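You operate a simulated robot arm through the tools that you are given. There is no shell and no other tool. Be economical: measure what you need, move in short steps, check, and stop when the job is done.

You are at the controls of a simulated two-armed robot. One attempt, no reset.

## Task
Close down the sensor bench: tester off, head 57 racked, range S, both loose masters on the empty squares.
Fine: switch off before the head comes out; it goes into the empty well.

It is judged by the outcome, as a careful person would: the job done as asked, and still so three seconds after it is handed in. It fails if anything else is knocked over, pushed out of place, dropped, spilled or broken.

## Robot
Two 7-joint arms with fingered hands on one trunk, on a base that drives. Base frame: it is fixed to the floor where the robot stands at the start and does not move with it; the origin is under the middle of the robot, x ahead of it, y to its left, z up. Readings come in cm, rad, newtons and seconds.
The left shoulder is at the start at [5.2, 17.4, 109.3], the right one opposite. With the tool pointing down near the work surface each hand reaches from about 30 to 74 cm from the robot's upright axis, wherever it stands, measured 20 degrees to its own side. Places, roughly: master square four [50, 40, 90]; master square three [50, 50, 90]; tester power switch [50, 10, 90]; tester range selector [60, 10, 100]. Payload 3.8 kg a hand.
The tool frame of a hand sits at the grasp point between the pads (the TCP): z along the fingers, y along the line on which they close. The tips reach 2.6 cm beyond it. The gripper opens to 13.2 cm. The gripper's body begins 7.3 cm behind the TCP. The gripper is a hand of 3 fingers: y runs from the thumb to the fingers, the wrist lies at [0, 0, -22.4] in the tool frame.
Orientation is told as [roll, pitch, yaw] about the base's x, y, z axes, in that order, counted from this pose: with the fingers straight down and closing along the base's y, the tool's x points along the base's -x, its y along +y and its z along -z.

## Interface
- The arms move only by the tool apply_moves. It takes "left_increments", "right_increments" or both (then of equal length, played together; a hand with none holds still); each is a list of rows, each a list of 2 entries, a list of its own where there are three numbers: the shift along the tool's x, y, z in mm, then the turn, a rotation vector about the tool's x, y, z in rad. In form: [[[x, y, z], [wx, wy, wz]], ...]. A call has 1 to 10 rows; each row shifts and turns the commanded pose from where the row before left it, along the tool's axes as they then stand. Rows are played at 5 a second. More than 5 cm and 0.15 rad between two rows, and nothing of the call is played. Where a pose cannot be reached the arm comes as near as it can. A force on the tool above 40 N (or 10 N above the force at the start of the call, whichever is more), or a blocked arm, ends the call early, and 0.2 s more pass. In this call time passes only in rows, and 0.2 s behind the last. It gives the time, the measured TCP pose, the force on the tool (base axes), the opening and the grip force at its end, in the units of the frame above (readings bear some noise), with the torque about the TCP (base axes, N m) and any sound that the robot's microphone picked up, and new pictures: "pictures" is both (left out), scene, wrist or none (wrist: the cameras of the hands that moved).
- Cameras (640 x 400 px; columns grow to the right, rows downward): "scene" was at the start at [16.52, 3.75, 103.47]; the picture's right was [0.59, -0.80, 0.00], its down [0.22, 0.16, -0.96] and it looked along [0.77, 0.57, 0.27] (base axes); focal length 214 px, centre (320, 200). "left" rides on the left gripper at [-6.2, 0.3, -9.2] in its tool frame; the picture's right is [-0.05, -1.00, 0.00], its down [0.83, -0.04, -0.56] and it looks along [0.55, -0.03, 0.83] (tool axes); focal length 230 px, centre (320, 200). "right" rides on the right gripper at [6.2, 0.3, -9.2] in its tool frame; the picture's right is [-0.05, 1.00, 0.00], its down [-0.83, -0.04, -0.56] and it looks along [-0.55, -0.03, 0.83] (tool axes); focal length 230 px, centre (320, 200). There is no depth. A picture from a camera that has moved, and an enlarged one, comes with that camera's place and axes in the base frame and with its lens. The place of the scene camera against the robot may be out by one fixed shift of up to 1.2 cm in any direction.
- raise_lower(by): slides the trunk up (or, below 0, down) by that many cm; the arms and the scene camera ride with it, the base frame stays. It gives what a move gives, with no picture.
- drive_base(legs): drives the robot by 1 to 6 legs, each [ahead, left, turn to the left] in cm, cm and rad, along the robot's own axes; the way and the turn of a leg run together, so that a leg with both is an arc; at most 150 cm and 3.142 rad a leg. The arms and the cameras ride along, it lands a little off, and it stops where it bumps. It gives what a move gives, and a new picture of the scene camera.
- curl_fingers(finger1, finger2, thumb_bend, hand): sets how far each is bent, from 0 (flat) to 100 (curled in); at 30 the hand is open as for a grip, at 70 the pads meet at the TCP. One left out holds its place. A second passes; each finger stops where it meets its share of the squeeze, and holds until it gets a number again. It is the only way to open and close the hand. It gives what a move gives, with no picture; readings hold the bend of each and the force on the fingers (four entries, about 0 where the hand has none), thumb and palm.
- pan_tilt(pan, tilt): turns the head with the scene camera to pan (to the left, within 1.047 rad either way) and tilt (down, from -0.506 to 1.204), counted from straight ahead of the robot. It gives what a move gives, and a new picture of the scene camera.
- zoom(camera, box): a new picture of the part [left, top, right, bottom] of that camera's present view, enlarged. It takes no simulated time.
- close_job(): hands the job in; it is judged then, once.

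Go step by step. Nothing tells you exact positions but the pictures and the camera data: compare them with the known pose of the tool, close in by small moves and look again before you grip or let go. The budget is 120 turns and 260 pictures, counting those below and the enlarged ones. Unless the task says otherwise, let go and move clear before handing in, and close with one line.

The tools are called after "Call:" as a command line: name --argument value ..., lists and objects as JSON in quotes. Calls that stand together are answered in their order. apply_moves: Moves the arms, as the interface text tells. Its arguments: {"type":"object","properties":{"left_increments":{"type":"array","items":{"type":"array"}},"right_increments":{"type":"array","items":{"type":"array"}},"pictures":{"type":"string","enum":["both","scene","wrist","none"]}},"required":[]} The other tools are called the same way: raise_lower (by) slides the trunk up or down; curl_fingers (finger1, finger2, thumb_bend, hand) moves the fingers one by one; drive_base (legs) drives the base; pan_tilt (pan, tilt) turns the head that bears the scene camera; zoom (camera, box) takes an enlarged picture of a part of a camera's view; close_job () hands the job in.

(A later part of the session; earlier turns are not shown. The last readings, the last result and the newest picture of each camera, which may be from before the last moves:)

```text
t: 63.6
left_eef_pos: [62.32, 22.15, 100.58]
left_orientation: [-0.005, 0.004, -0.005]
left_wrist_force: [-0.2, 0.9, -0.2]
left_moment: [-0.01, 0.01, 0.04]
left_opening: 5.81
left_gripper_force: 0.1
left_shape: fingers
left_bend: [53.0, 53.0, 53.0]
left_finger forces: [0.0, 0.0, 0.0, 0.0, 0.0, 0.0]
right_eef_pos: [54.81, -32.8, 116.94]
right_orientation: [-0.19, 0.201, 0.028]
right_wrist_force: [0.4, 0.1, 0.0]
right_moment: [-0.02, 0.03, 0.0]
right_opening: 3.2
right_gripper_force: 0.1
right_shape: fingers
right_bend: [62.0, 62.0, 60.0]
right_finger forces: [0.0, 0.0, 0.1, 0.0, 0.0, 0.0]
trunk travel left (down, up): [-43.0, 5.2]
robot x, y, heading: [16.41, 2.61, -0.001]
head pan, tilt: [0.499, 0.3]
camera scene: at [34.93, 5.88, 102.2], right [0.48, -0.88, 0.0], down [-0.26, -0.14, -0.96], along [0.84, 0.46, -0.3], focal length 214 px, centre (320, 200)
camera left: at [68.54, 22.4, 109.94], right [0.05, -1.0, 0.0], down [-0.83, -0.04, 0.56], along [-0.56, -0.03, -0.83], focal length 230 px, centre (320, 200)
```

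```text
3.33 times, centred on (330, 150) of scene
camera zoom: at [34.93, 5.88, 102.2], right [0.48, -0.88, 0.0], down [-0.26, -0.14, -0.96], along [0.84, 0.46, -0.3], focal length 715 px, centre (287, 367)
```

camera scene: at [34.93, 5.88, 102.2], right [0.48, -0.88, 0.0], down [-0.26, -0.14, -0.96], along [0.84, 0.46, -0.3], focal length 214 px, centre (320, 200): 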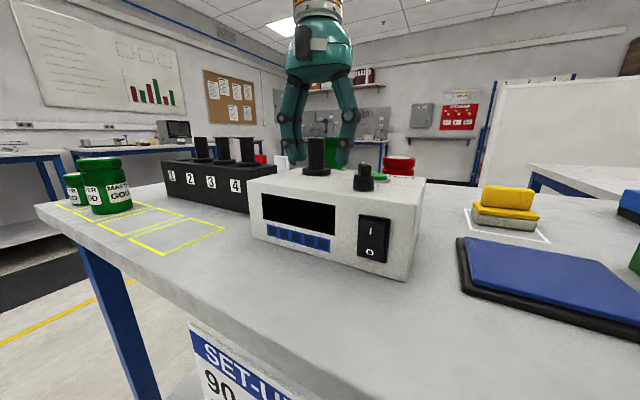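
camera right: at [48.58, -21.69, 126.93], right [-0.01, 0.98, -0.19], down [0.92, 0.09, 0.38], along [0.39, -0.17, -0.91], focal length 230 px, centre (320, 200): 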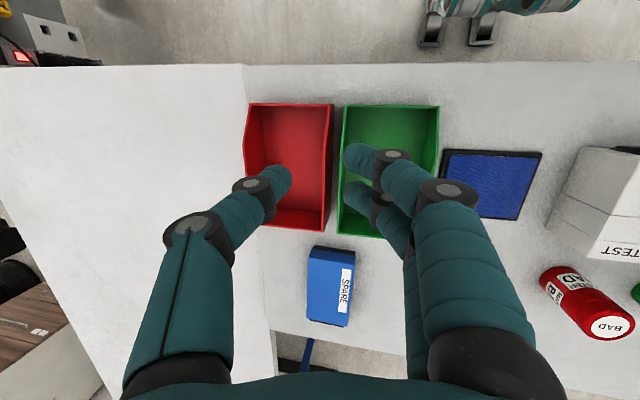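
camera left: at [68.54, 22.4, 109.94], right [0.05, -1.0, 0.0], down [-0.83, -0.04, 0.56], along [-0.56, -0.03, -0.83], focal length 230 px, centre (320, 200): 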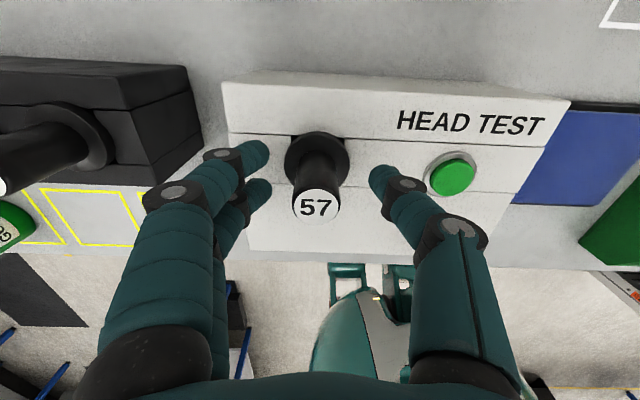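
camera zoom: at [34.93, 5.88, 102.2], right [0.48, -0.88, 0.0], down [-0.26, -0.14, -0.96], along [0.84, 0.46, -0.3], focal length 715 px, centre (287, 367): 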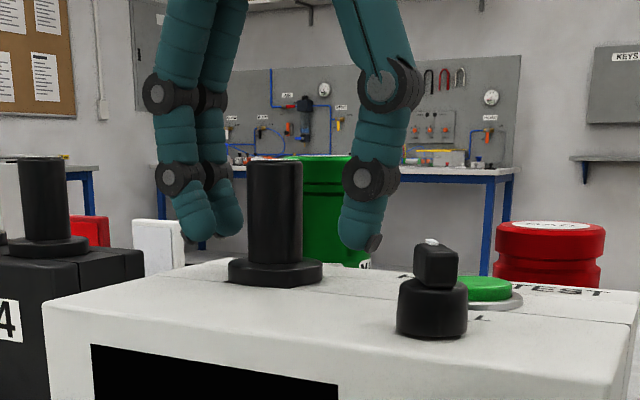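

Call:
curl_fingers --hand "left" --finger1 75 --finger2 75 --thumb_bend 75

Call:
zoom --camera "left" --box '[200, 80, 440, 240]'

```text
t: 64.6
left_eef_pos: [62.28, 22.1, 100.68]
left_orientation: [-0.003, 0.004, -0.002]
left_wrist_force: [1.2, 0.9, -6.1]
left_moment: [0.0, -0.01, 0.04]
left_opening: 1.61
left_gripper_force: 14.1
left_shape: fingers
left_bend: [71.0, 67.0, 68.0]
left_finger forces: [6.3, 8.2, 0.0, 0.0, 13.1, 0.0]
right_eef_pos: [54.97, -32.89, 116.98]
right_orientation: [-0.192, 0.199, 0.027]
right_wrist_force: [0.8, 0.7, -0.5]
right_moment: [-0.03, 0.01, 0.02]
right_opening: 3.15
right_gripper_force: 0.0
right_shape: fingers
right_bend: [62.0, 62.0, 60.0]
right_finger forces: [0.0, 0.1, 0.0, 0.1, 0.0, 0.1]
trunk travel left (down, up): [-43.0, 5.2]
robot x, y, heading: [16.04, 2.24, -0.002]
head pan, tilt: [0.499, 0.3]
```

```text
2.50 times, centred on (320, 160) of left
camera zoom: at [68.49, 22.42, 109.93], right [0.05, -1.0, 0.0], down [-0.83, -0.04, 0.56], along [-0.56, -0.03, -0.83], focal length 575 px, centre (320, 300)
```

zoom: 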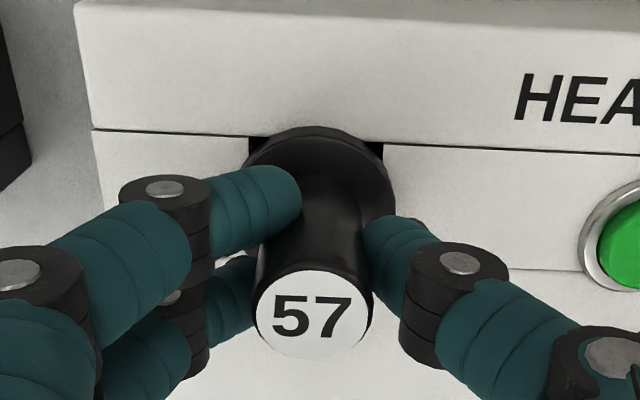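

Call:
apply_moves --left_increments '[[[0, 0, -10], [0, 0, 0]], [[0, 0, -15], [0, 0, 0]], [[0, 0, -15], [0, 0, 0]]]' --pictures "both"

Call:
zoom --camera "scene" --box '[240, 90, 420, 210]'

```text
t: 65.4
left_eef_pos: [62.19, 22.19, 104.79]
left_orientation: [-0.004, 0.001, -0.004]
left_wrist_force: [-0.1, -0.2, -0.7]
left_moment: [-0.02, -0.02, 0.0]
left_opening: 1.56
left_gripper_force: 14.9
left_shape: fingers
left_bend: [72.0, 68.0, 68.0]
left_finger forces: [7.5, 8.8, 0.1, 0.0, 13.9, 0.0]
right_eef_pos: [54.78, -32.92, 117.0]
right_orientation: [-0.191, 0.199, 0.026]
right_wrist_force: [-0.8, -0.5, 0.8]
right_moment: [0.01, 0.03, 0.05]
right_opening: 3.16
right_gripper_force: 0.1
right_shape: fingers
right_bend: [62.0, 62.0, 60.0]
right_finger forces: [0.0, 0.1, 0.0, 0.1, 0.1, 0.0]
trunk travel left (down, up): [-43.0, 5.2]
robot x, y, heading: [16.15, 2.28, -0.002]
head pan, tilt: [0.499, 0.3]
camera scene: at [34.85, 5.88, 102.22], right [0.48, -0.88, 0.0], down [-0.26, -0.14, -0.96], along [0.84, 0.46, -0.3], focal length 214 px, centre (320, 200)
camera left: at [68.48, 22.43, 114.05], right [0.05, -1.0, 0.0], down [-0.83, -0.04, 0.56], along [-0.56, -0.03, -0.83], focal length 230 px, centre (320, 200)
```

scene: 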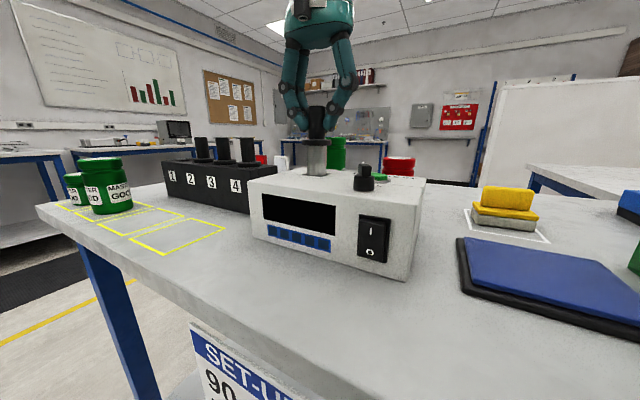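
left: 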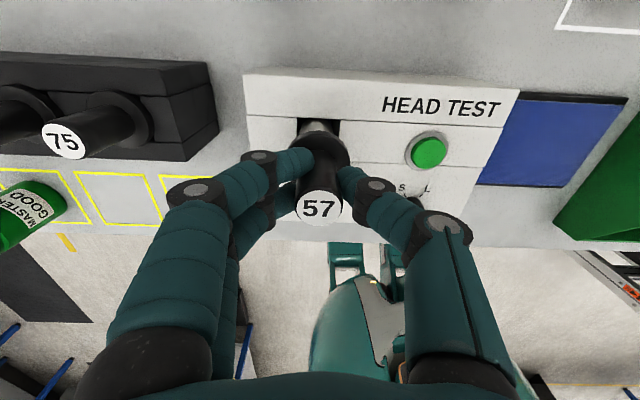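

```text
3.33 times, centred on (330, 150) of scene
camera zoom: at [34.85, 5.88, 102.22], right [0.48, -0.88, 0.0], down [-0.26, -0.14, -0.96], along [0.84, 0.46, -0.3], focal length 715 px, centre (287, 367)
```

zoom: 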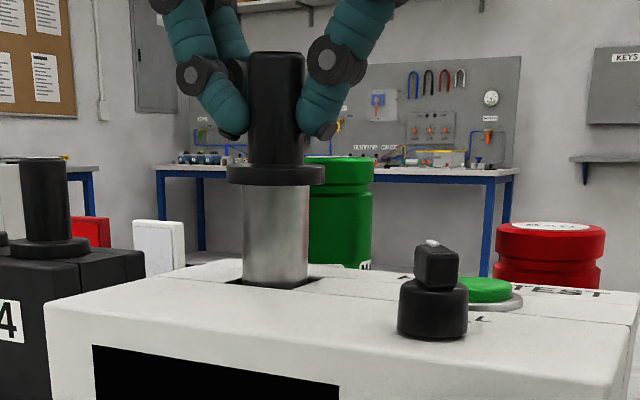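

Call:
raise_lower --by 5

Call:
apply_moves --left_increments '[[[0, 0, -20], [0, 0, 0]], [[0, 0, -20], [0, 0, 0]], [[0, 0, -20], [0, 0, 0]]]' --pictures "both"

```text
t: 66.3
left_eef_pos: [59.88, 22.22, 118.14]
left_orientation: [-0.004, -0.185, -0.001]
left_wrist_force: [-0.5, 0.1, -1.1]
left_moment: [0.0, 0.07, 0.01]
left_opening: 1.48
left_gripper_force: 14.8
left_shape: fingers
left_bend: [72.0, 68.0, 68.0]
left_finger forces: [7.7, 8.6, 0.0, 0.0, 13.8, 0.1]
right_eef_pos: [54.86, -32.87, 121.93]
right_orientation: [-0.191, 0.202, 0.028]
right_wrist_force: [0.2, 0.7, 0.2]
right_moment: [0.02, 0.04, -0.02]
right_opening: 3.15
right_gripper_force: 0.1
right_shape: fingers
right_bend: [62.0, 62.0, 60.0]
right_finger forces: [0.0, 0.0, 0.1, 0.0, 0.1, 0.1]
trunk travel left (down, up): [-48.0, 0.2]
robot x, y, heading: [16.12, 2.31, 0.0]
head pan, tilt: [0.499, 0.3]
```

```text
t: 67.1
left_eef_pos: [58.56, 22.89, 124.18]
left_orientation: [-0.008, -0.189, 0.002]
left_wrist_force: [-0.2, -0.2, -0.8]
left_moment: [-0.02, 0.0, -0.03]
left_opening: 1.54
left_gripper_force: 15.0
left_shape: fingers
left_bend: [72.0, 68.0, 68.0]
left_finger forces: [7.6, 8.5, 0.0, 0.0, 13.7, 0.0]
left hand out of reach, approached as far as the arm can: row 2
right_eef_pos: [54.79, -32.88, 121.92]
right_orientation: [-0.19, 0.197, 0.028]
right_wrist_force: [0.4, 0.6, 0.3]
right_moment: [-0.01, 0.0, -0.01]
right_opening: 3.15
right_gripper_force: 0.2
right_shape: fingers
right_bend: [62.0, 62.0, 60.0]
right_finger forces: [0.1, 0.0, 0.0, 0.1, 0.2, 0.1]
trunk travel left (down, up): [-48.0, 0.2]
robot x, y, heading: [15.95, 2.8, -0.009]
head pan, tilt: [0.499, 0.3]
camera scene: at [35.31, 5.88, 109.23], right [0.48, -0.88, 0.0], down [-0.26, -0.14, -0.96], along [0.84, 0.46, -0.3], focal length 214 px, centre (320, 200)
camera left: at [62.78, 23.2, 134.45], right [0.05, -1.0, 0.02], down [-0.92, -0.04, 0.39], along [-0.39, -0.03, -0.92], focal length 230 px, centre (320, 200)
```

scene: 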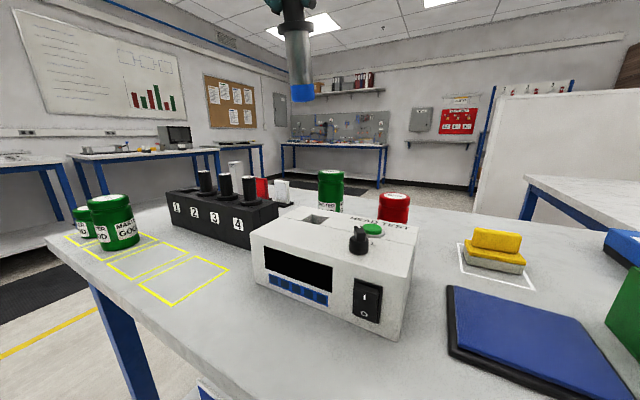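
left: 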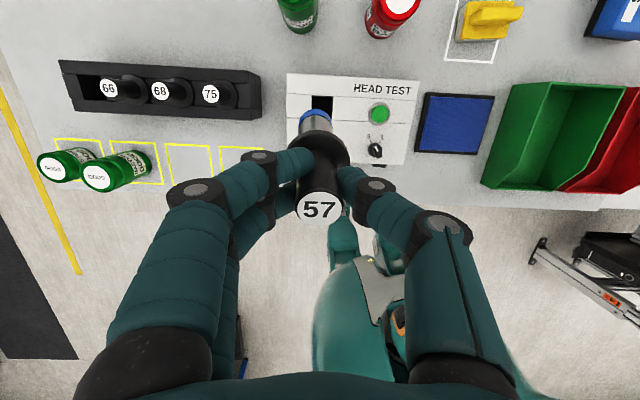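

The head came out cleanly, though the hand pitched while rising. I level it and look.

Call:
apply_moves --left_increments '[[[30, 0, 15], [0, 0.095, 0]], [[30, 0, 15], [0, 0.095, 0]]]' --pictures "both"

Call:
zoom --camera "scene" --box '[220, 0, 420, 125]'

Call:
zoom --camera "scene" --box '[230, 160, 430, 340]'

```text
t: 67.7
left_eef_pos: [52.93, 22.49, 120.46]
left_orientation: [-0.006, 0.003, -0.002]
left_wrist_force: [0.1, 0.2, -1.0]
left_moment: [-0.02, 0.01, 0.02]
left_opening: 1.5
left_gripper_force: 14.9
left_shape: fingers
left_bend: [72.0, 68.0, 68.0]
left_finger forces: [7.9, 8.5, 0.0, 0.0, 13.5, 0.0]
right_eef_pos: [54.76, -32.76, 121.96]
right_orientation: [-0.189, 0.197, 0.029]
right_wrist_force: [0.9, 0.3, -0.1]
right_moment: [0.01, 0.0, 0.01]
right_opening: 3.16
right_gripper_force: 0.1
right_shape: fingers
right_bend: [62.0, 62.0, 60.0]
right_finger forces: [0.0, 0.1, 0.1, 0.0, 0.0, 0.0]
trunk travel left (down, up): [-48.0, 0.2]
robot x, y, heading: [16.21, 2.04, 0.0]
head pan, tilt: [0.499, 0.3]
camera scene: at [35.31, 5.89, 109.23], right [0.48, -0.88, 0.0], down [-0.26, -0.14, -0.96], along [0.84, 0.46, -0.3], focal length 214 px, centre (320, 200)
camera left: at [59.26, 22.88, 129.61], right [0.05, -1.0, 0.0], down [-0.83, -0.04, 0.56], along [-0.56, -0.03, -0.83], focal length 230 px, centre (320, 200)
```

scene: 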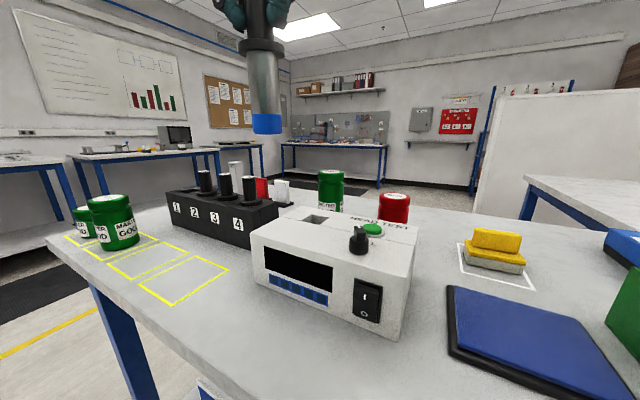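
left: 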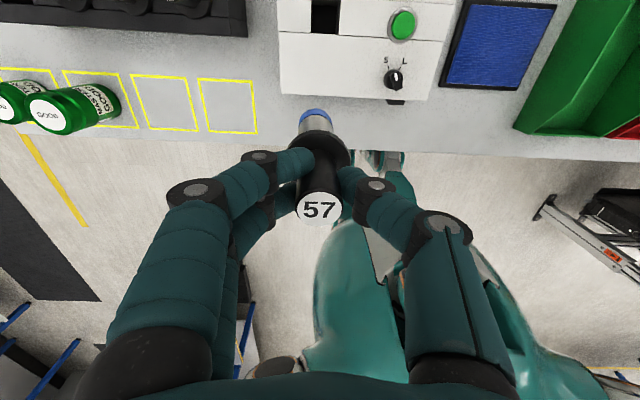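

```text
3.20 times, centred on (320, 62) of scene
camera zoom: at [35.31, 5.89, 109.23], right [0.48, -0.88, 0.0], down [-0.26, -0.14, -0.96], along [0.84, 0.46, -0.3], focal length 686 px, centre (320, 640)
```

zoom: 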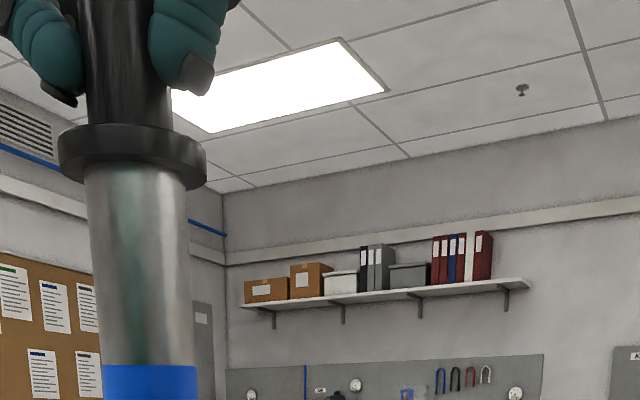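

```text
2.22 times, centred on (330, 250) of scene
camera zoom: at [35.31, 5.89, 109.23], right [0.48, -0.88, 0.0], down [-0.26, -0.14, -0.96], along [0.84, 0.46, -0.3], focal length 477 px, centre (298, 89)
```

zoom: 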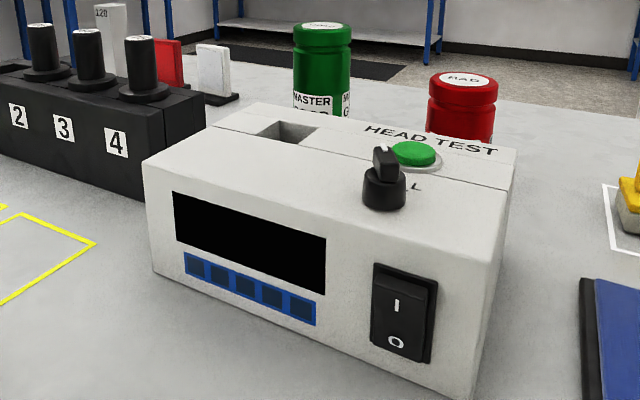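

Tester is fine, knob on S. Head hangs straight; its tip is about 11 cm below the TCP. I drive left so the hand is in front of well 1.

Call:
drive_base --legs '[[1, 34, 0]]'

Call:
zoom --camera "left" --box '[160, 0, 480, 200]'

```text
t: 71.3
left_eef_pos: [54.25, 56.42, 120.4]
left_orientation: [-0.004, 0.003, -0.002]
left_wrist_force: [-0.2, 0.9, -1.3]
left_moment: [0.02, -0.03, 0.0]
left_opening: 1.53
left_gripper_force: 14.8
left_shape: fingers
left_bend: [72.0, 68.0, 68.0]
left_finger forces: [7.8, 8.5, 0.1, 0.0, 13.5, 0.1]
right_eef_pos: [55.93, 0.98, 122.06]
right_orientation: [-0.19, 0.198, 0.028]
right_wrist_force: [0.4, 0.3, -0.2]
right_moment: [-0.02, 0.02, 0.01]
right_opening: 3.15
right_gripper_force: 0.1
right_shape: fingers
right_bend: [62.0, 62.0, 60.0]
right_finger forces: [0.1, 0.0, 0.1, 0.0, 0.0, 0.0]
trunk travel left (down, up): [-48.0, 0.2]
robot x, y, heading: [17.42, 36.58, 0.001]
head pan, tilt: [0.499, 0.3]
camera scene: at [36.41, 39.77, 109.22], right [0.48, -0.88, 0.0], down [-0.26, -0.14, -0.96], along [0.84, 0.46, -0.3], focal length 214 px, centre (320, 200)
```

scene: 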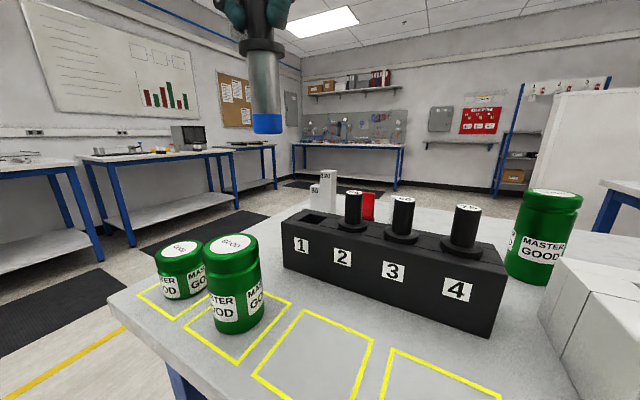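

```text
2.00 times, centred on (320, 100) of left
camera zoom: at [60.41, 56.75, 129.61], right [0.05, -1.0, 0.0], down [-0.83, -0.04, 0.56], along [-0.56, -0.03, -0.83], focal length 460 px, centre (320, 400)
```

zoom: 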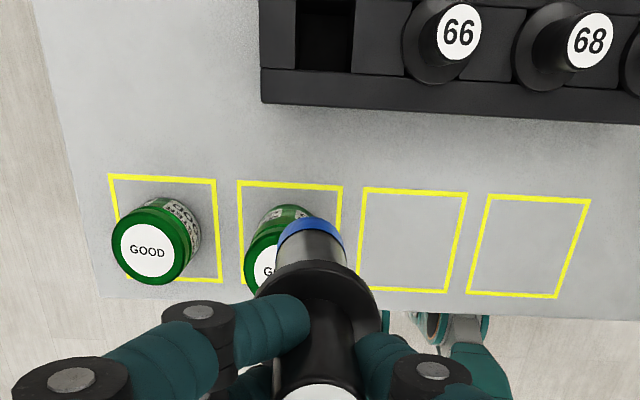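

Call:
apply_moves --left_increments '[[[0, 0, 30], [0, 0, 0]], [[-30, 0, 20], [0, 0, 0]], [[-30, 0, 0], [0, 0, 0]], [[-25, 0, 0], [0, 0, 0]]]' --pictures "both"

Call:
zoom --camera "left" --box '[200, 20, 440, 180]'

```text
t: 72.3
left_eef_pos: [58.98, 58.14, 116.16]
left_orientation: [-0.006, 0.002, -0.001]
left_wrist_force: [-0.7, 0.3, -1.7]
left_moment: [0.01, 0.01, 0.01]
left_opening: 1.5
left_gripper_force: 14.6
left_shape: fingers
left_bend: [72.0, 68.0, 68.0]
left_finger forces: [7.7, 8.4, 0.0, 0.0, 13.4, 0.0]
left hand out of reach, approached as far as the arm can: row 3, 4
right_eef_pos: [55.8, 0.86, 121.87]
right_orientation: [-0.191, 0.199, 0.028]
right_wrist_force: [0.2, 0.8, -0.2]
right_moment: [-0.01, -0.02, 0.0]
right_opening: 3.14
right_gripper_force: 0.1
right_shape: fingers
right_bend: [62.0, 62.0, 60.0]
right_finger forces: [0.0, 0.0, 0.1, 0.0, 0.0, 0.0]
trunk travel left (down, up): [-48.0, 0.2]
robot x, y, heading: [17.18, 36.49, 0.002]
head pan, tilt: [0.499, 0.3]
camera scene: at [36.37, 39.74, 109.24], right [0.48, -0.88, 0.0], down [-0.26, -0.14, -0.96], along [0.84, 0.46, -0.3], focal length 214 px, centre (320, 200)
camera left: at [65.26, 58.51, 125.31], right [0.05, -1.0, 0.0], down [-0.83, -0.04, 0.56], along [-0.55, -0.03, -0.83], focal length 230 px, centre (320, 200)
```

scene: 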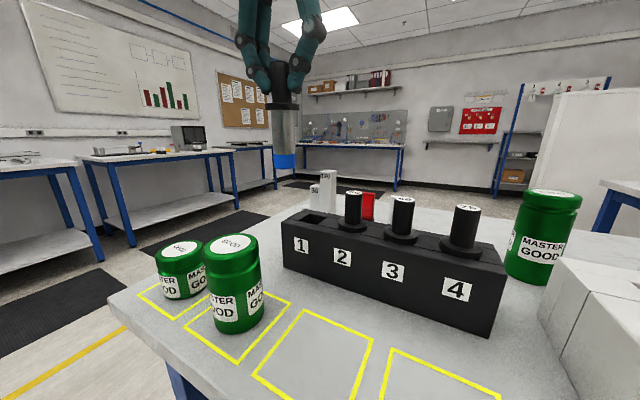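
left: 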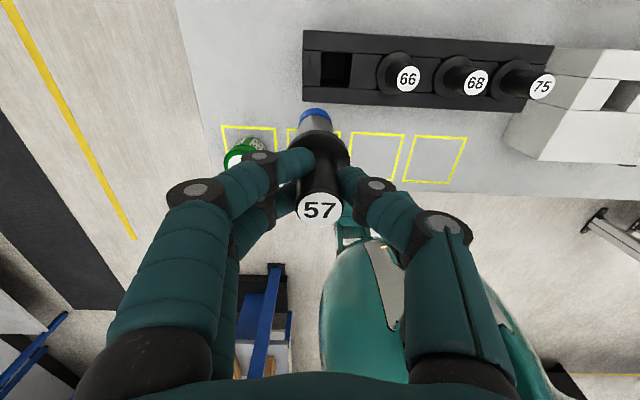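

```text
2.50 times, centred on (320, 100) of left
camera zoom: at [65.26, 58.51, 125.31], right [0.05, -1.0, 0.0], down [-0.83, -0.04, 0.56], along [-0.55, -0.03, -0.83], focal length 575 px, centre (320, 450)
```

zoom: 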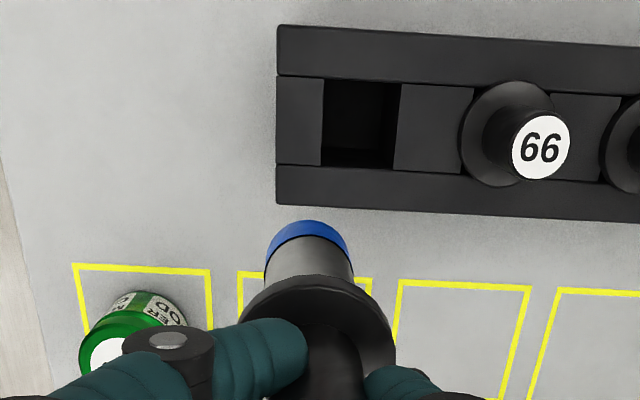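

Call:
drive_base --legs '[[4.2, -1.7, 0]]'

Call:
zoom --camera "left" --box '[200, 20, 440, 180]'

Call:
zoom --camera "scene" --box '[220, 80, 420, 240]'

```text
t: 73.2
left_eef_pos: [62.97, 56.45, 116.25]
left_orientation: [-0.006, -0.003, -0.002]
left_wrist_force: [0.9, 0.3, -0.9]
left_moment: [-0.03, -0.02, -0.02]
left_opening: 1.49
left_gripper_force: 14.6
left_shape: fingers
left_bend: [72.0, 68.0, 68.0]
left_finger forces: [7.7, 8.3, 0.0, 0.0, 13.4, 0.0]
right_eef_pos: [59.73, -0.63, 122.04]
right_orientation: [-0.19, 0.198, 0.027]
right_wrist_force: [0.4, -0.7, 0.6]
right_moment: [0.0, 0.0, 0.0]
right_opening: 3.17
right_gripper_force: 0.1
right_shape: fingers
right_bend: [62.0, 62.0, 60.0]
right_finger forces: [0.0, 0.0, 0.0, 0.0, 0.0, 0.0]
trunk travel left (down, up): [-48.0, 0.2]
robot x, y, heading: [21.21, 34.68, -0.004]
head pan, tilt: [0.499, 0.3]
camera scene: at [40.44, 38.13, 109.28], right [0.48, -0.88, 0.0], down [-0.26, -0.14, -0.96], along [0.84, 0.46, -0.29], focal length 214 px, centre (320, 200)
```

scene: 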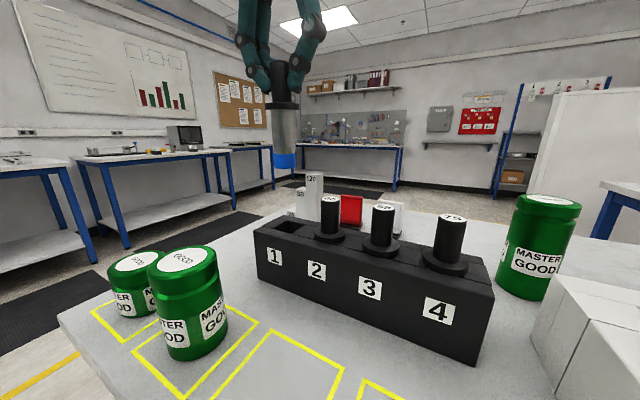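

```text
2.50 times, centred on (320, 100) of left
camera zoom: at [69.26, 56.89, 125.42], right [0.05, -1.0, 0.01], down [-0.83, -0.04, 0.55], along [-0.55, -0.03, -0.83], focal length 575 px, centre (320, 450)
```

zoom: 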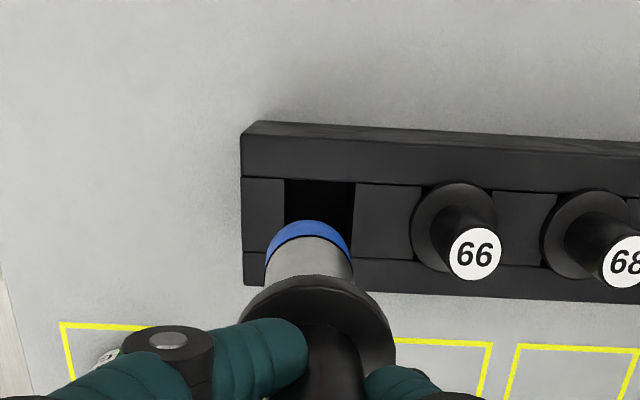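

```text
2.50 times, centred on (320, 160) of scene
camera zoom: at [40.44, 38.13, 109.28], right [0.48, -0.88, 0.0], down [-0.26, -0.14, -0.96], along [0.84, 0.46, -0.29], focal length 536 px, centre (320, 300)
```

zoom: 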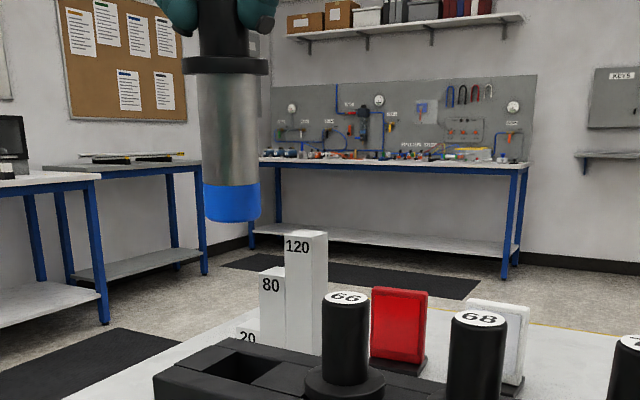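

The head hangs tilted a few degrees in the grip (tip toward +x). I correct with a small hand pitch and re-check before inserting.

Call:
apply_moves --left_increments '[[[0, 0, 10], [0.025, 0.065, 0]]]' --pictures "wrist"

Call:
zoom --camera "left" --box '[240, 40, 400, 160]'

Call:
pan_tilt --pan 0.8 --tilt 0.2

```text
t: 73.6
left_eef_pos: [63.04, 57.43, 115.42]
left_orientation: [-0.033, 0.064, -0.003]
left_wrist_force: [-0.5, 1.2, -0.3]
left_moment: [0.0, 0.0, -0.02]
left_opening: 1.47
left_gripper_force: 14.6
left_shape: fingers
left_bend: [72.0, 68.0, 68.0]
left_finger forces: [7.8, 8.3, 0.1, 0.1, 13.3, 0.0]
left hand out of reach, approached as far as the arm can: row 1
right_eef_pos: [60.03, -0.62, 122.07]
right_orientation: [-0.192, 0.198, 0.027]
right_wrist_force: [0.4, -0.5, -0.6]
right_moment: [0.0, -0.05, -0.02]
right_opening: 3.18
right_gripper_force: 0.0
right_shape: fingers
right_bend: [62.0, 62.0, 60.0]
right_finger forces: [0.0, 0.0, 0.1, 0.0, 0.0, 0.0]
trunk travel left (down, up): [-48.0, 0.2]
robot x, y, heading: [21.24, 34.98, 0.001]
head pan, tilt: [0.499, 0.3]
camera left: at [69.81, 57.98, 124.09], right [0.05, -1.0, 0.03], down [-0.79, -0.02, 0.61], along [-0.61, -0.05, -0.79], focal length 230 px, centre (320, 200)
```

left: 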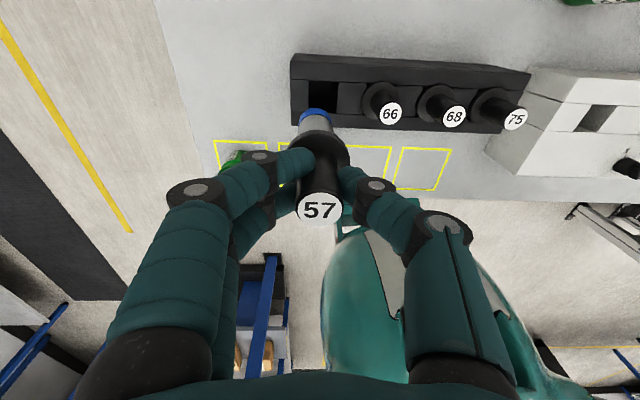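

```text
3.33 times, centred on (320, 100) of left
camera zoom: at [69.81, 57.98, 124.09], right [0.05, -1.0, 0.03], down [-0.79, -0.02, 0.61], along [-0.61, -0.05, -0.79], focal length 767 px, centre (320, 533)
```

zoom: 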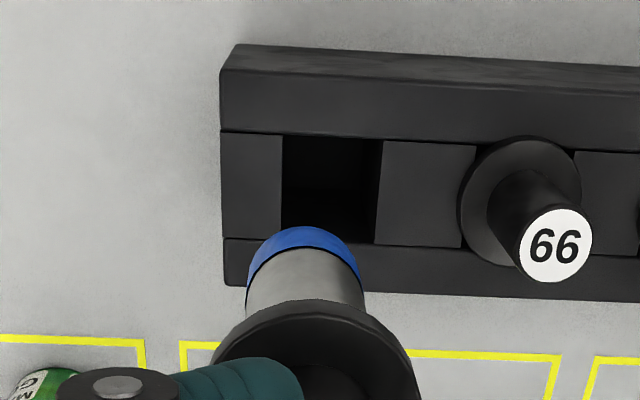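

```text
t: 74.4
left_eef_pos: [63.14, 57.32, 115.29]
left_orientation: [-0.03, 0.067, -0.003]
left_wrist_force: [-0.1, 0.4, -1.3]
left_moment: [0.01, 0.03, 0.01]
left_opening: 1.51
left_gripper_force: 14.6
left_shape: fingers
left_bend: [72.0, 68.0, 68.0]
left_finger forces: [7.8, 8.4, 0.1, 0.0, 13.3, 0.0]
right_eef_pos: [59.95, -0.73, 121.99]
right_orientation: [-0.19, 0.199, 0.028]
right_wrist_force: [0.7, 0.2, 0.2]
right_moment: [0.01, 0.02, -0.01]
right_opening: 3.15
right_gripper_force: 0.1
right_shape: fingers
right_bend: [62.0, 62.0, 60.0]
right_finger forces: [0.0, 0.0, 0.0, 0.0, 0.0, 0.0]
trunk travel left (down, up): [-48.0, 0.2]
robot x, y, heading: [21.44, 34.71, -0.003]
head pan, tilt: [0.799, 0.201]
camera scene: at [38.87, 40.29, 110.14], right [0.71, -0.7, 0.0], down [-0.14, -0.14, -0.98], along [0.69, 0.7, -0.2], focal length 214 px, centre (320, 200)
```

scene: 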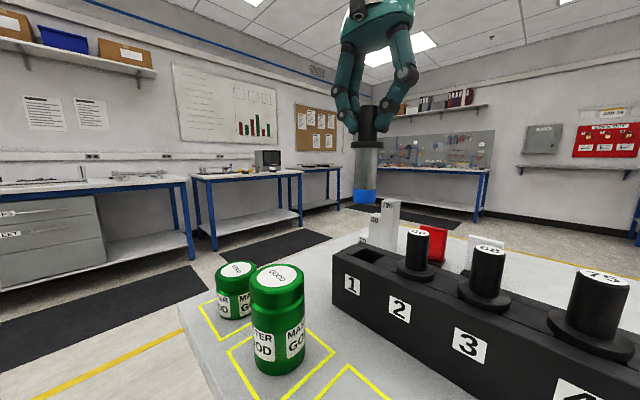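

Call:
zoom --camera "scene" --box '[300, 90, 440, 210]'

```text
3.33 times, centred on (370, 150) of scene
camera zoom: at [38.87, 40.29, 110.14], right [0.71, -0.7, 0.0], down [-0.14, -0.14, -0.98], along [0.69, 0.7, -0.2], focal length 715 px, centre (153, 367)
```

zoom: 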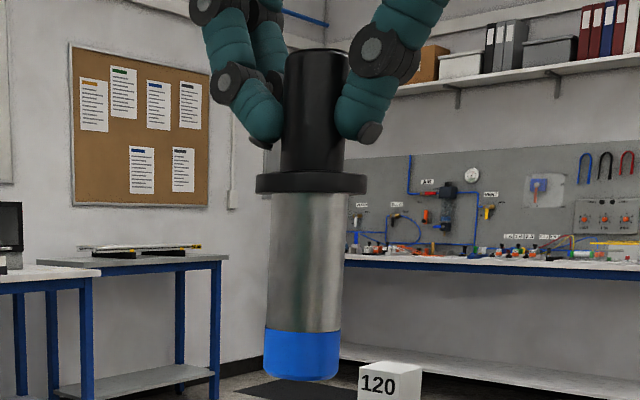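

Head is now near vertical. Well 1 centre is [63.3, 56.6]; tip is at about [62.8, 57.5]. Lower a bit, shift, look again.

Call:
apply_moves --left_increments '[[[0, 0, 20], [0, 0, 0]], [[0, 0, 12], [0, 0, 0]], [[-4, -9, 0], [0, 0, 0]]]' --pictures "wrist"

Call:
zoom --camera "left" --box '[240, 40, 400, 160]'

Call:
zoom --camera "scene" --box '[300, 130, 460, 270]'

```text
t: 75.2
left_eef_pos: [63.19, 56.74, 112.1]
left_orientation: [-0.032, 0.068, -0.001]
left_wrist_force: [-0.4, -0.8, 0.3]
left_moment: [0.02, 0.01, 0.01]
left_opening: 1.48
left_gripper_force: 14.9
left_shape: fingers
left_bend: [72.0, 68.0, 68.0]
left_finger forces: [7.6, 8.4, 0.0, 0.0, 13.2, 0.0]
left hand out of reach, approached as far as the arm can: row 3
right_eef_pos: [60.08, -0.69, 122.02]
right_orientation: [-0.19, 0.197, 0.026]
right_wrist_force: [0.6, 0.1, -0.3]
right_moment: [0.03, -0.02, -0.01]
right_opening: 3.15
right_gripper_force: 0.0
right_shape: fingers
right_bend: [62.0, 62.0, 60.0]
right_finger forces: [0.0, 0.0, 0.0, 0.0, 0.1, 0.0]
trunk travel left (down, up): [-48.0, 0.2]
robot x, y, heading: [21.58, 34.58, -0.006]
head pan, tilt: [0.799, 0.201]
camera left: at [69.91, 57.36, 120.89], right [0.05, -1.0, 0.03], down [-0.79, -0.03, 0.61], along [-0.61, -0.05, -0.79], focal length 230 px, centre (320, 200)
```

left: 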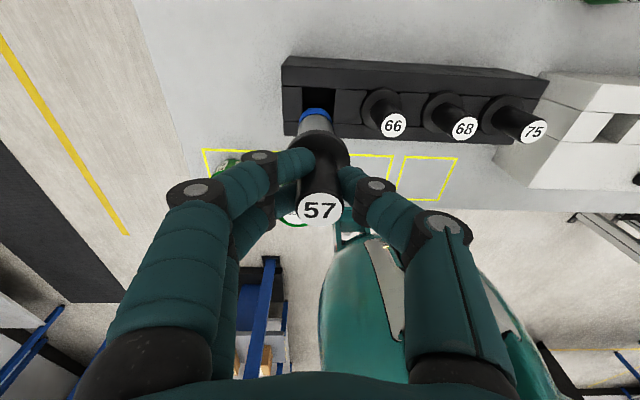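

```text
3.33 times, centred on (320, 100) of left
camera zoom: at [69.91, 57.36, 120.89], right [0.05, -1.0, 0.03], down [-0.79, -0.03, 0.61], along [-0.61, -0.05, -0.79], focal length 767 px, centre (320, 533)
```

zoom: 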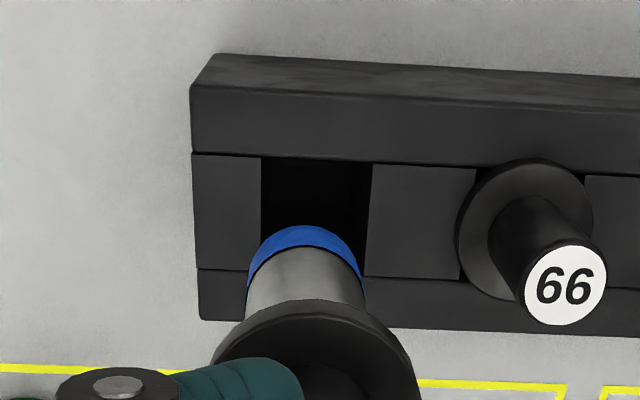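

```text
2.86 times, centred on (380, 200) of scene
camera zoom: at [38.89, 40.33, 110.14], right [0.72, -0.7, 0.0], down [-0.14, -0.14, -0.98], along [0.68, 0.7, -0.2], focal length 613 px, centre (149, 200)
```

zoom: 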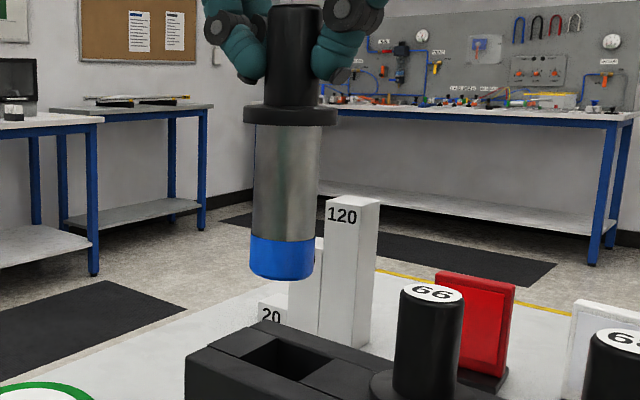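

Call:
apply_moves --left_increments '[[[0, 0, 15], [0, 0, 0]], [[-3, -2, 8], [0, 0, 0]]]' --pictures "wrist"

Call:
zoom --camera "left" --box '[240, 40, 400, 160]'

Call:
zoom --camera "scene" --box '[320, 180, 440, 280]'

```text
t: 75.8
left_eef_pos: [63.09, 56.79, 109.84]
left_orientation: [-0.032, 0.065, -0.002]
left_wrist_force: [0.6, -0.2, -0.4]
left_moment: [0.04, 0.0, -0.01]
left_opening: 1.46
left_gripper_force: 14.5
left_shape: fingers
left_bend: [72.0, 68.0, 68.0]
left_finger forces: [7.6, 8.4, 0.0, 0.1, 13.3, 0.0]
right_eef_pos: [60.04, -0.66, 121.99]
right_orientation: [-0.19, 0.199, 0.027]
right_wrist_force: [-0.7, 0.0, 0.0]
right_moment: [0.01, 0.03, -0.02]
right_opening: 3.19
right_gripper_force: 0.0
right_shape: fingers
right_bend: [62.0, 62.0, 60.0]
right_finger forces: [0.0, 0.0, 0.1, 0.1, 0.1, 0.0]
trunk travel left (down, up): [-48.0, 0.2]
robot x, y, heading: [21.41, 34.55, -0.004]
head pan, tilt: [0.799, 0.201]
camera left: at [69.94, 57.21, 118.63], right [0.05, -1.0, 0.03], down [-0.79, -0.02, 0.61], along [-0.61, -0.05, -0.79], focal length 230 px, centre (320, 200)
```

left: 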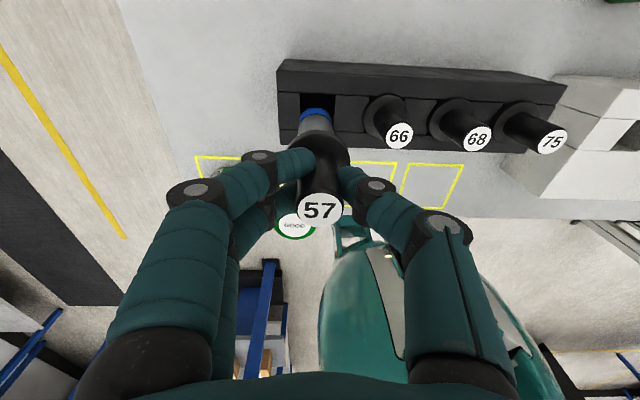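

```text
3.33 times, centred on (320, 100) of left
camera zoom: at [69.94, 57.21, 118.63], right [0.05, -1.0, 0.03], down [-0.79, -0.02, 0.61], along [-0.61, -0.05, -0.79], focal length 767 px, centre (320, 533)
```

zoom: 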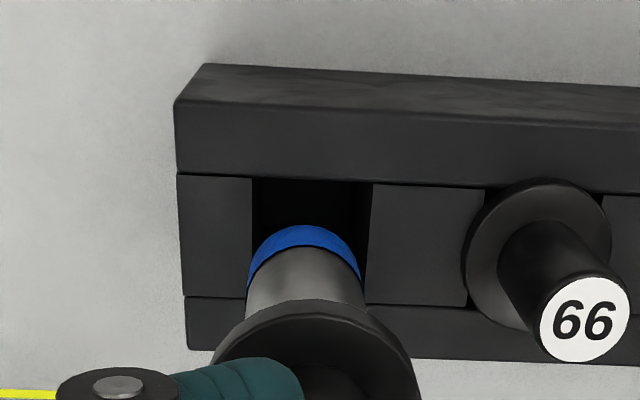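

```text
4.00 times, centred on (380, 230) of scene
camera zoom: at [38.89, 40.34, 110.14], right [0.72, -0.7, 0.0], down [-0.14, -0.14, -0.98], along [0.68, 0.7, -0.2], focal length 858 px, centre (80, 80)
```

zoom: 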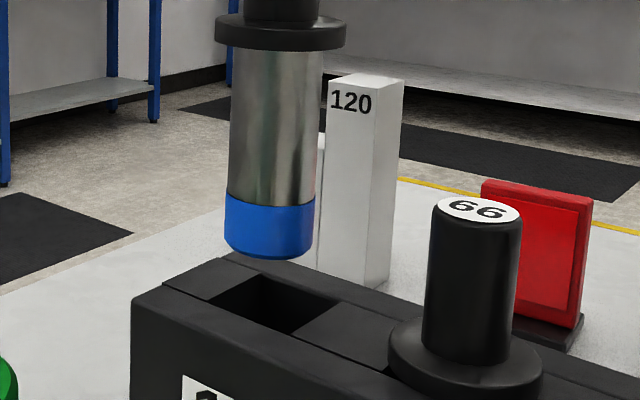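

Call:
apply_moves --left_increments '[[[-4.5, -2, 3], [0, 0, 0]], [[0, 0, 4], [0, 0, 0]]]' --pictures "wrist"

Call:
zoom --camera "left" --box '[240, 40, 400, 160]'

Call:
zoom --camera "scene" --box '[320, 180, 440, 280]'

```text
t: 76.4
left_eef_pos: [63.14, 56.68, 109.43]
left_orientation: [-0.032, 0.065, -0.002]
left_wrist_force: [-0.2, 0.3, -0.9]
left_moment: [0.02, 0.02, 0.0]
left_opening: 1.48
left_gripper_force: 14.7
left_shape: fingers
left_bend: [72.0, 68.0, 68.0]
left_finger forces: [7.4, 8.4, 0.0, 0.0, 13.2, 0.1]
left hand out of reach, approached as far as the arm can: row 1
right_eef_pos: [59.98, -0.62, 122.03]
right_orientation: [-0.191, 0.2, 0.029]
right_wrist_force: [0.1, 1.0, 0.4]
right_moment: [0.02, -0.03, 0.02]
right_opening: 3.18
right_gripper_force: 0.0
right_shape: fingers
right_bend: [62.0, 62.0, 60.0]
right_finger forces: [0.0, 0.1, 0.0, 0.0, 0.0, 0.0]
trunk travel left (down, up): [-48.0, 0.2]
robot x, y, heading: [20.92, 34.72, -0.002]
head pan, tilt: [0.799, 0.201]
camera left: at [69.86, 57.17, 118.26], right [0.05, -1.0, 0.03], down [-0.79, -0.02, 0.61], along [-0.61, -0.05, -0.79], focal length 230 px, centre (320, 200)
```

left: 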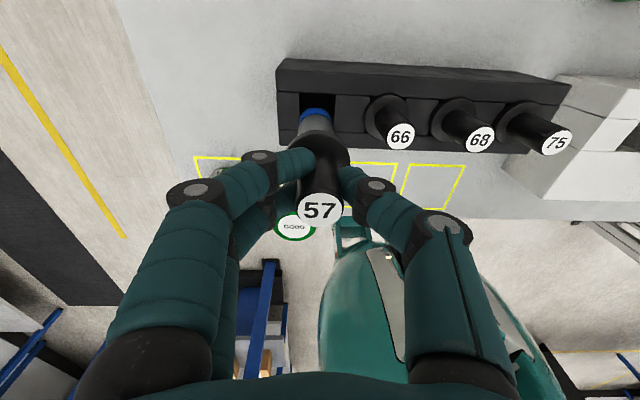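

```text
3.33 times, centred on (320, 100) of left
camera zoom: at [69.86, 57.17, 118.26], right [0.05, -1.0, 0.03], down [-0.79, -0.02, 0.61], along [-0.61, -0.05, -0.79], focal length 767 px, centre (320, 533)
```

zoom: 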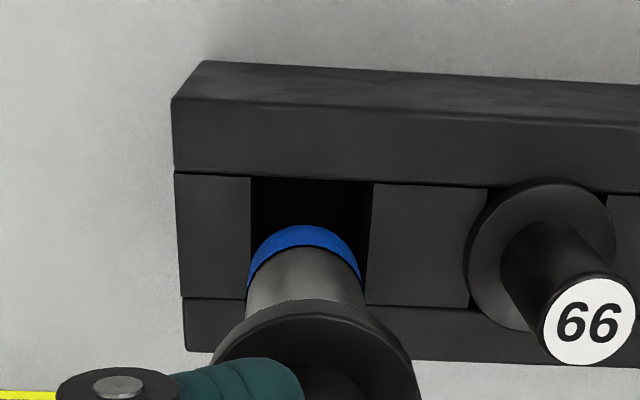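

```text
4.00 times, centred on (380, 230) of scene
camera zoom: at [38.86, 40.31, 110.15], right [0.72, -0.7, 0.0], down [-0.14, -0.14, -0.98], along [0.68, 0.7, -0.2], focal length 858 px, centre (80, 80)
```

zoom: 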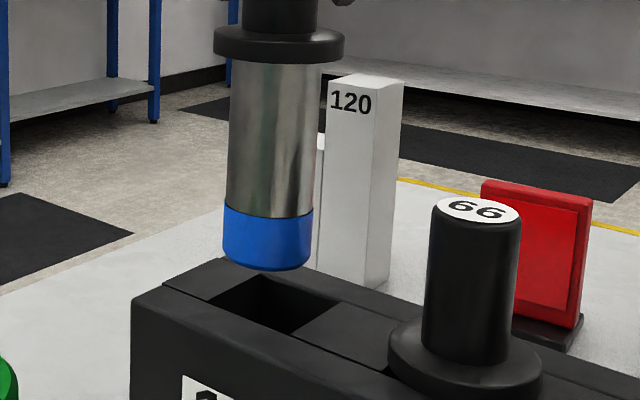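

Call:
drive_base --legs '[[0.5, -0.1, 0]]'

Call:
zoom --camera "left" --box '[240, 40, 400, 160]'

Call:
zoom --camera "scene" --box '[320, 180, 440, 280]'

```text
t: 77.1
left_eef_pos: [63.37, 56.54, 109.69]
left_orientation: [-0.032, 0.064, 0.001]
left_wrist_force: [-0.8, 0.3, -0.3]
left_moment: [0.0, -0.04, 0.02]
left_opening: 1.47
left_gripper_force: 14.8
left_shape: fingers
left_bend: [72.0, 68.0, 68.0]
left_finger forces: [7.4, 8.5, 0.0, 0.0, 13.2, 0.0]
right_eef_pos: [60.42, -0.74, 122.06]
right_orientation: [-0.189, 0.197, 0.028]
right_wrist_force: [-1.2, 0.0, -0.2]
right_moment: [-0.02, -0.03, 0.01]
right_opening: 3.16
right_gripper_force: 0.0
right_shape: fingers
right_bend: [62.0, 62.0, 60.0]
right_finger forces: [0.0, 0.1, 0.0, 0.1, 0.0, 0.0]
trunk travel left (down, up): [-48.0, 0.2]
robot x, y, heading: [21.82, 34.59, -0.007]
head pan, tilt: [0.799, 0.201]
camera scene: at [39.26, 40.23, 110.18], right [0.72, -0.7, 0.0], down [-0.14, -0.14, -0.98], along [0.69, 0.7, -0.2], focal length 214 px, centre (320, 200)
```

scene: 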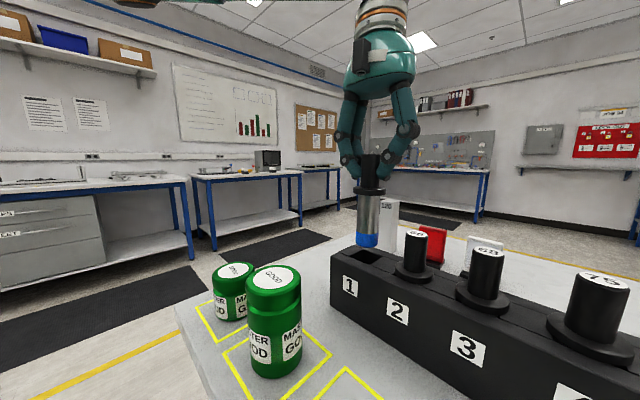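

```text
3.33 times, centred on (320, 100) of left
camera zoom: at [70.24, 57.09, 118.34], right [0.05, -1.0, 0.03], down [-0.79, -0.02, 0.61], along [-0.61, -0.05, -0.79], focal length 767 px, centre (320, 533)
```

zoom: 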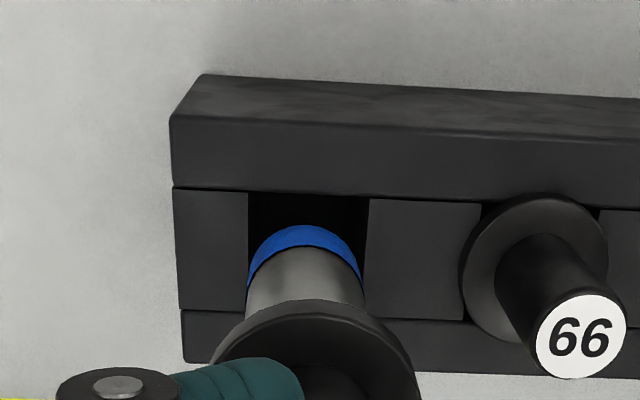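

```text
4.00 times, centred on (380, 230) of scene
camera zoom: at [39.26, 40.23, 110.18], right [0.72, -0.7, 0.0], down [-0.14, -0.14, -0.98], along [0.69, 0.7, -0.2], focal length 858 px, centre (80, 80)
```

zoom: 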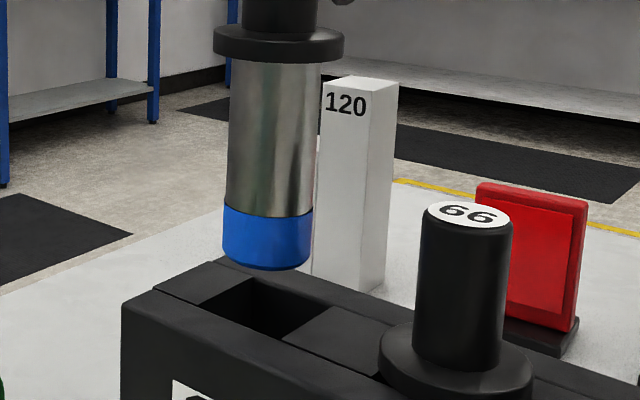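

Call:
apply_moves --left_increments '[[[-1.5, -2, 6], [0, 0, 0]], [[0, 0, 6], [0, 0, 0]]]' --pictures "wrist"

Call:
zoom --camera "left" --box '[260, 50, 380, 150]'

Call:
zoom --camera "scene" --box '[320, 180, 440, 280]'

```text
t: 77.7
left_eef_pos: [63.45, 56.36, 108.36]
left_orientation: [-0.033, 0.063, -0.003]
left_wrist_force: [-0.3, 0.1, -0.4]
left_moment: [0.0, 0.04, -0.03]
left_opening: 1.49
left_gripper_force: 14.8
left_shape: fingers
left_bend: [72.0, 68.0, 68.0]
left_finger forces: [7.5, 8.3, 0.0, 0.1, 13.1, 0.0]
right_eef_pos: [60.49, -0.74, 122.04]
right_orientation: [-0.19, 0.199, 0.029]
right_wrist_force: [0.0, 0.6, 0.4]
right_moment: [-0.01, 0.01, -0.02]
right_opening: 3.14
right_gripper_force: 0.1
right_shape: fingers
right_bend: [62.0, 62.0, 60.0]
right_finger forces: [0.0, 0.1, 0.1, 0.0, 0.0, 0.0]
trunk travel left (down, up): [-48.0, 0.2]
robot x, y, heading: [21.78, 34.37, 0.0]
head pan, tilt: [0.799, 0.201]
camera left: at [70.25, 56.95, 117.1], right [0.05, -1.0, 0.03], down [-0.79, -0.02, 0.61], along [-0.61, -0.06, -0.79], focal length 230 px, centre (320, 200)
```

left: 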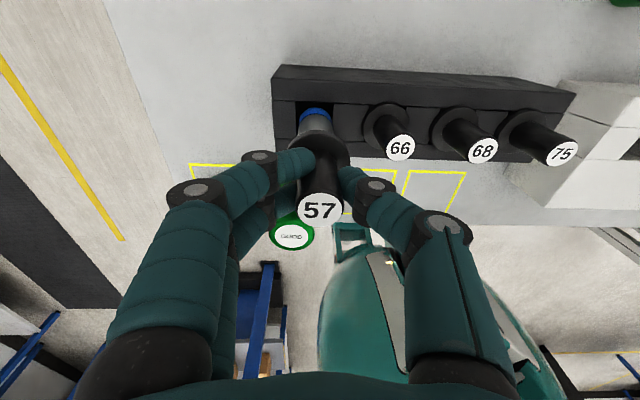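

```text
4.00 times, centred on (320, 100) of left
camera zoom: at [70.25, 56.95, 117.1], right [0.05, -1.0, 0.03], down [-0.79, -0.02, 0.61], along [-0.61, -0.06, -0.79], focal length 920 px, centre (320, 600)
```

zoom: 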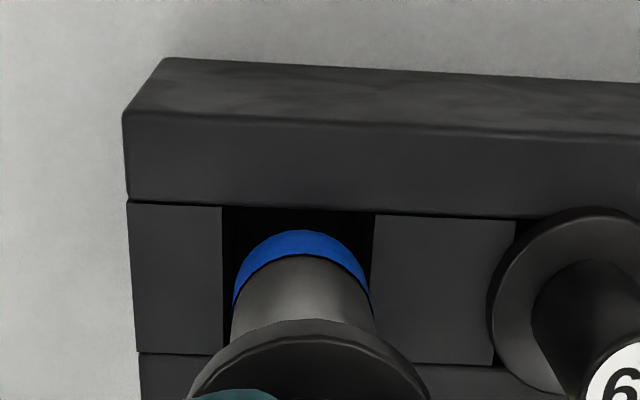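

```text
4.00 times, centred on (380, 230) of scene
camera zoom: at [39.34, 40.21, 110.15], right [0.72, -0.7, 0.0], down [-0.14, -0.14, -0.98], along [0.68, 0.7, -0.2], focal length 858 px, centre (80, 80)
```

zoom: 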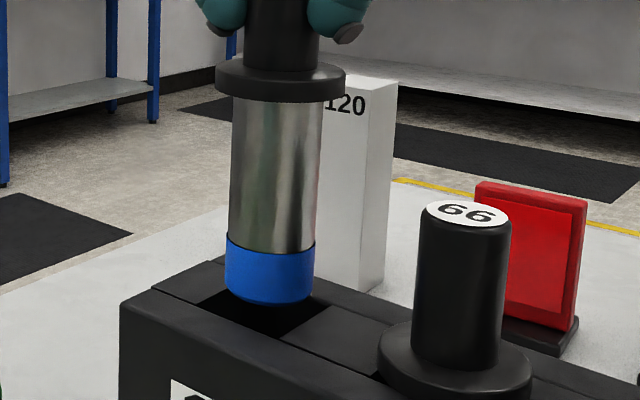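

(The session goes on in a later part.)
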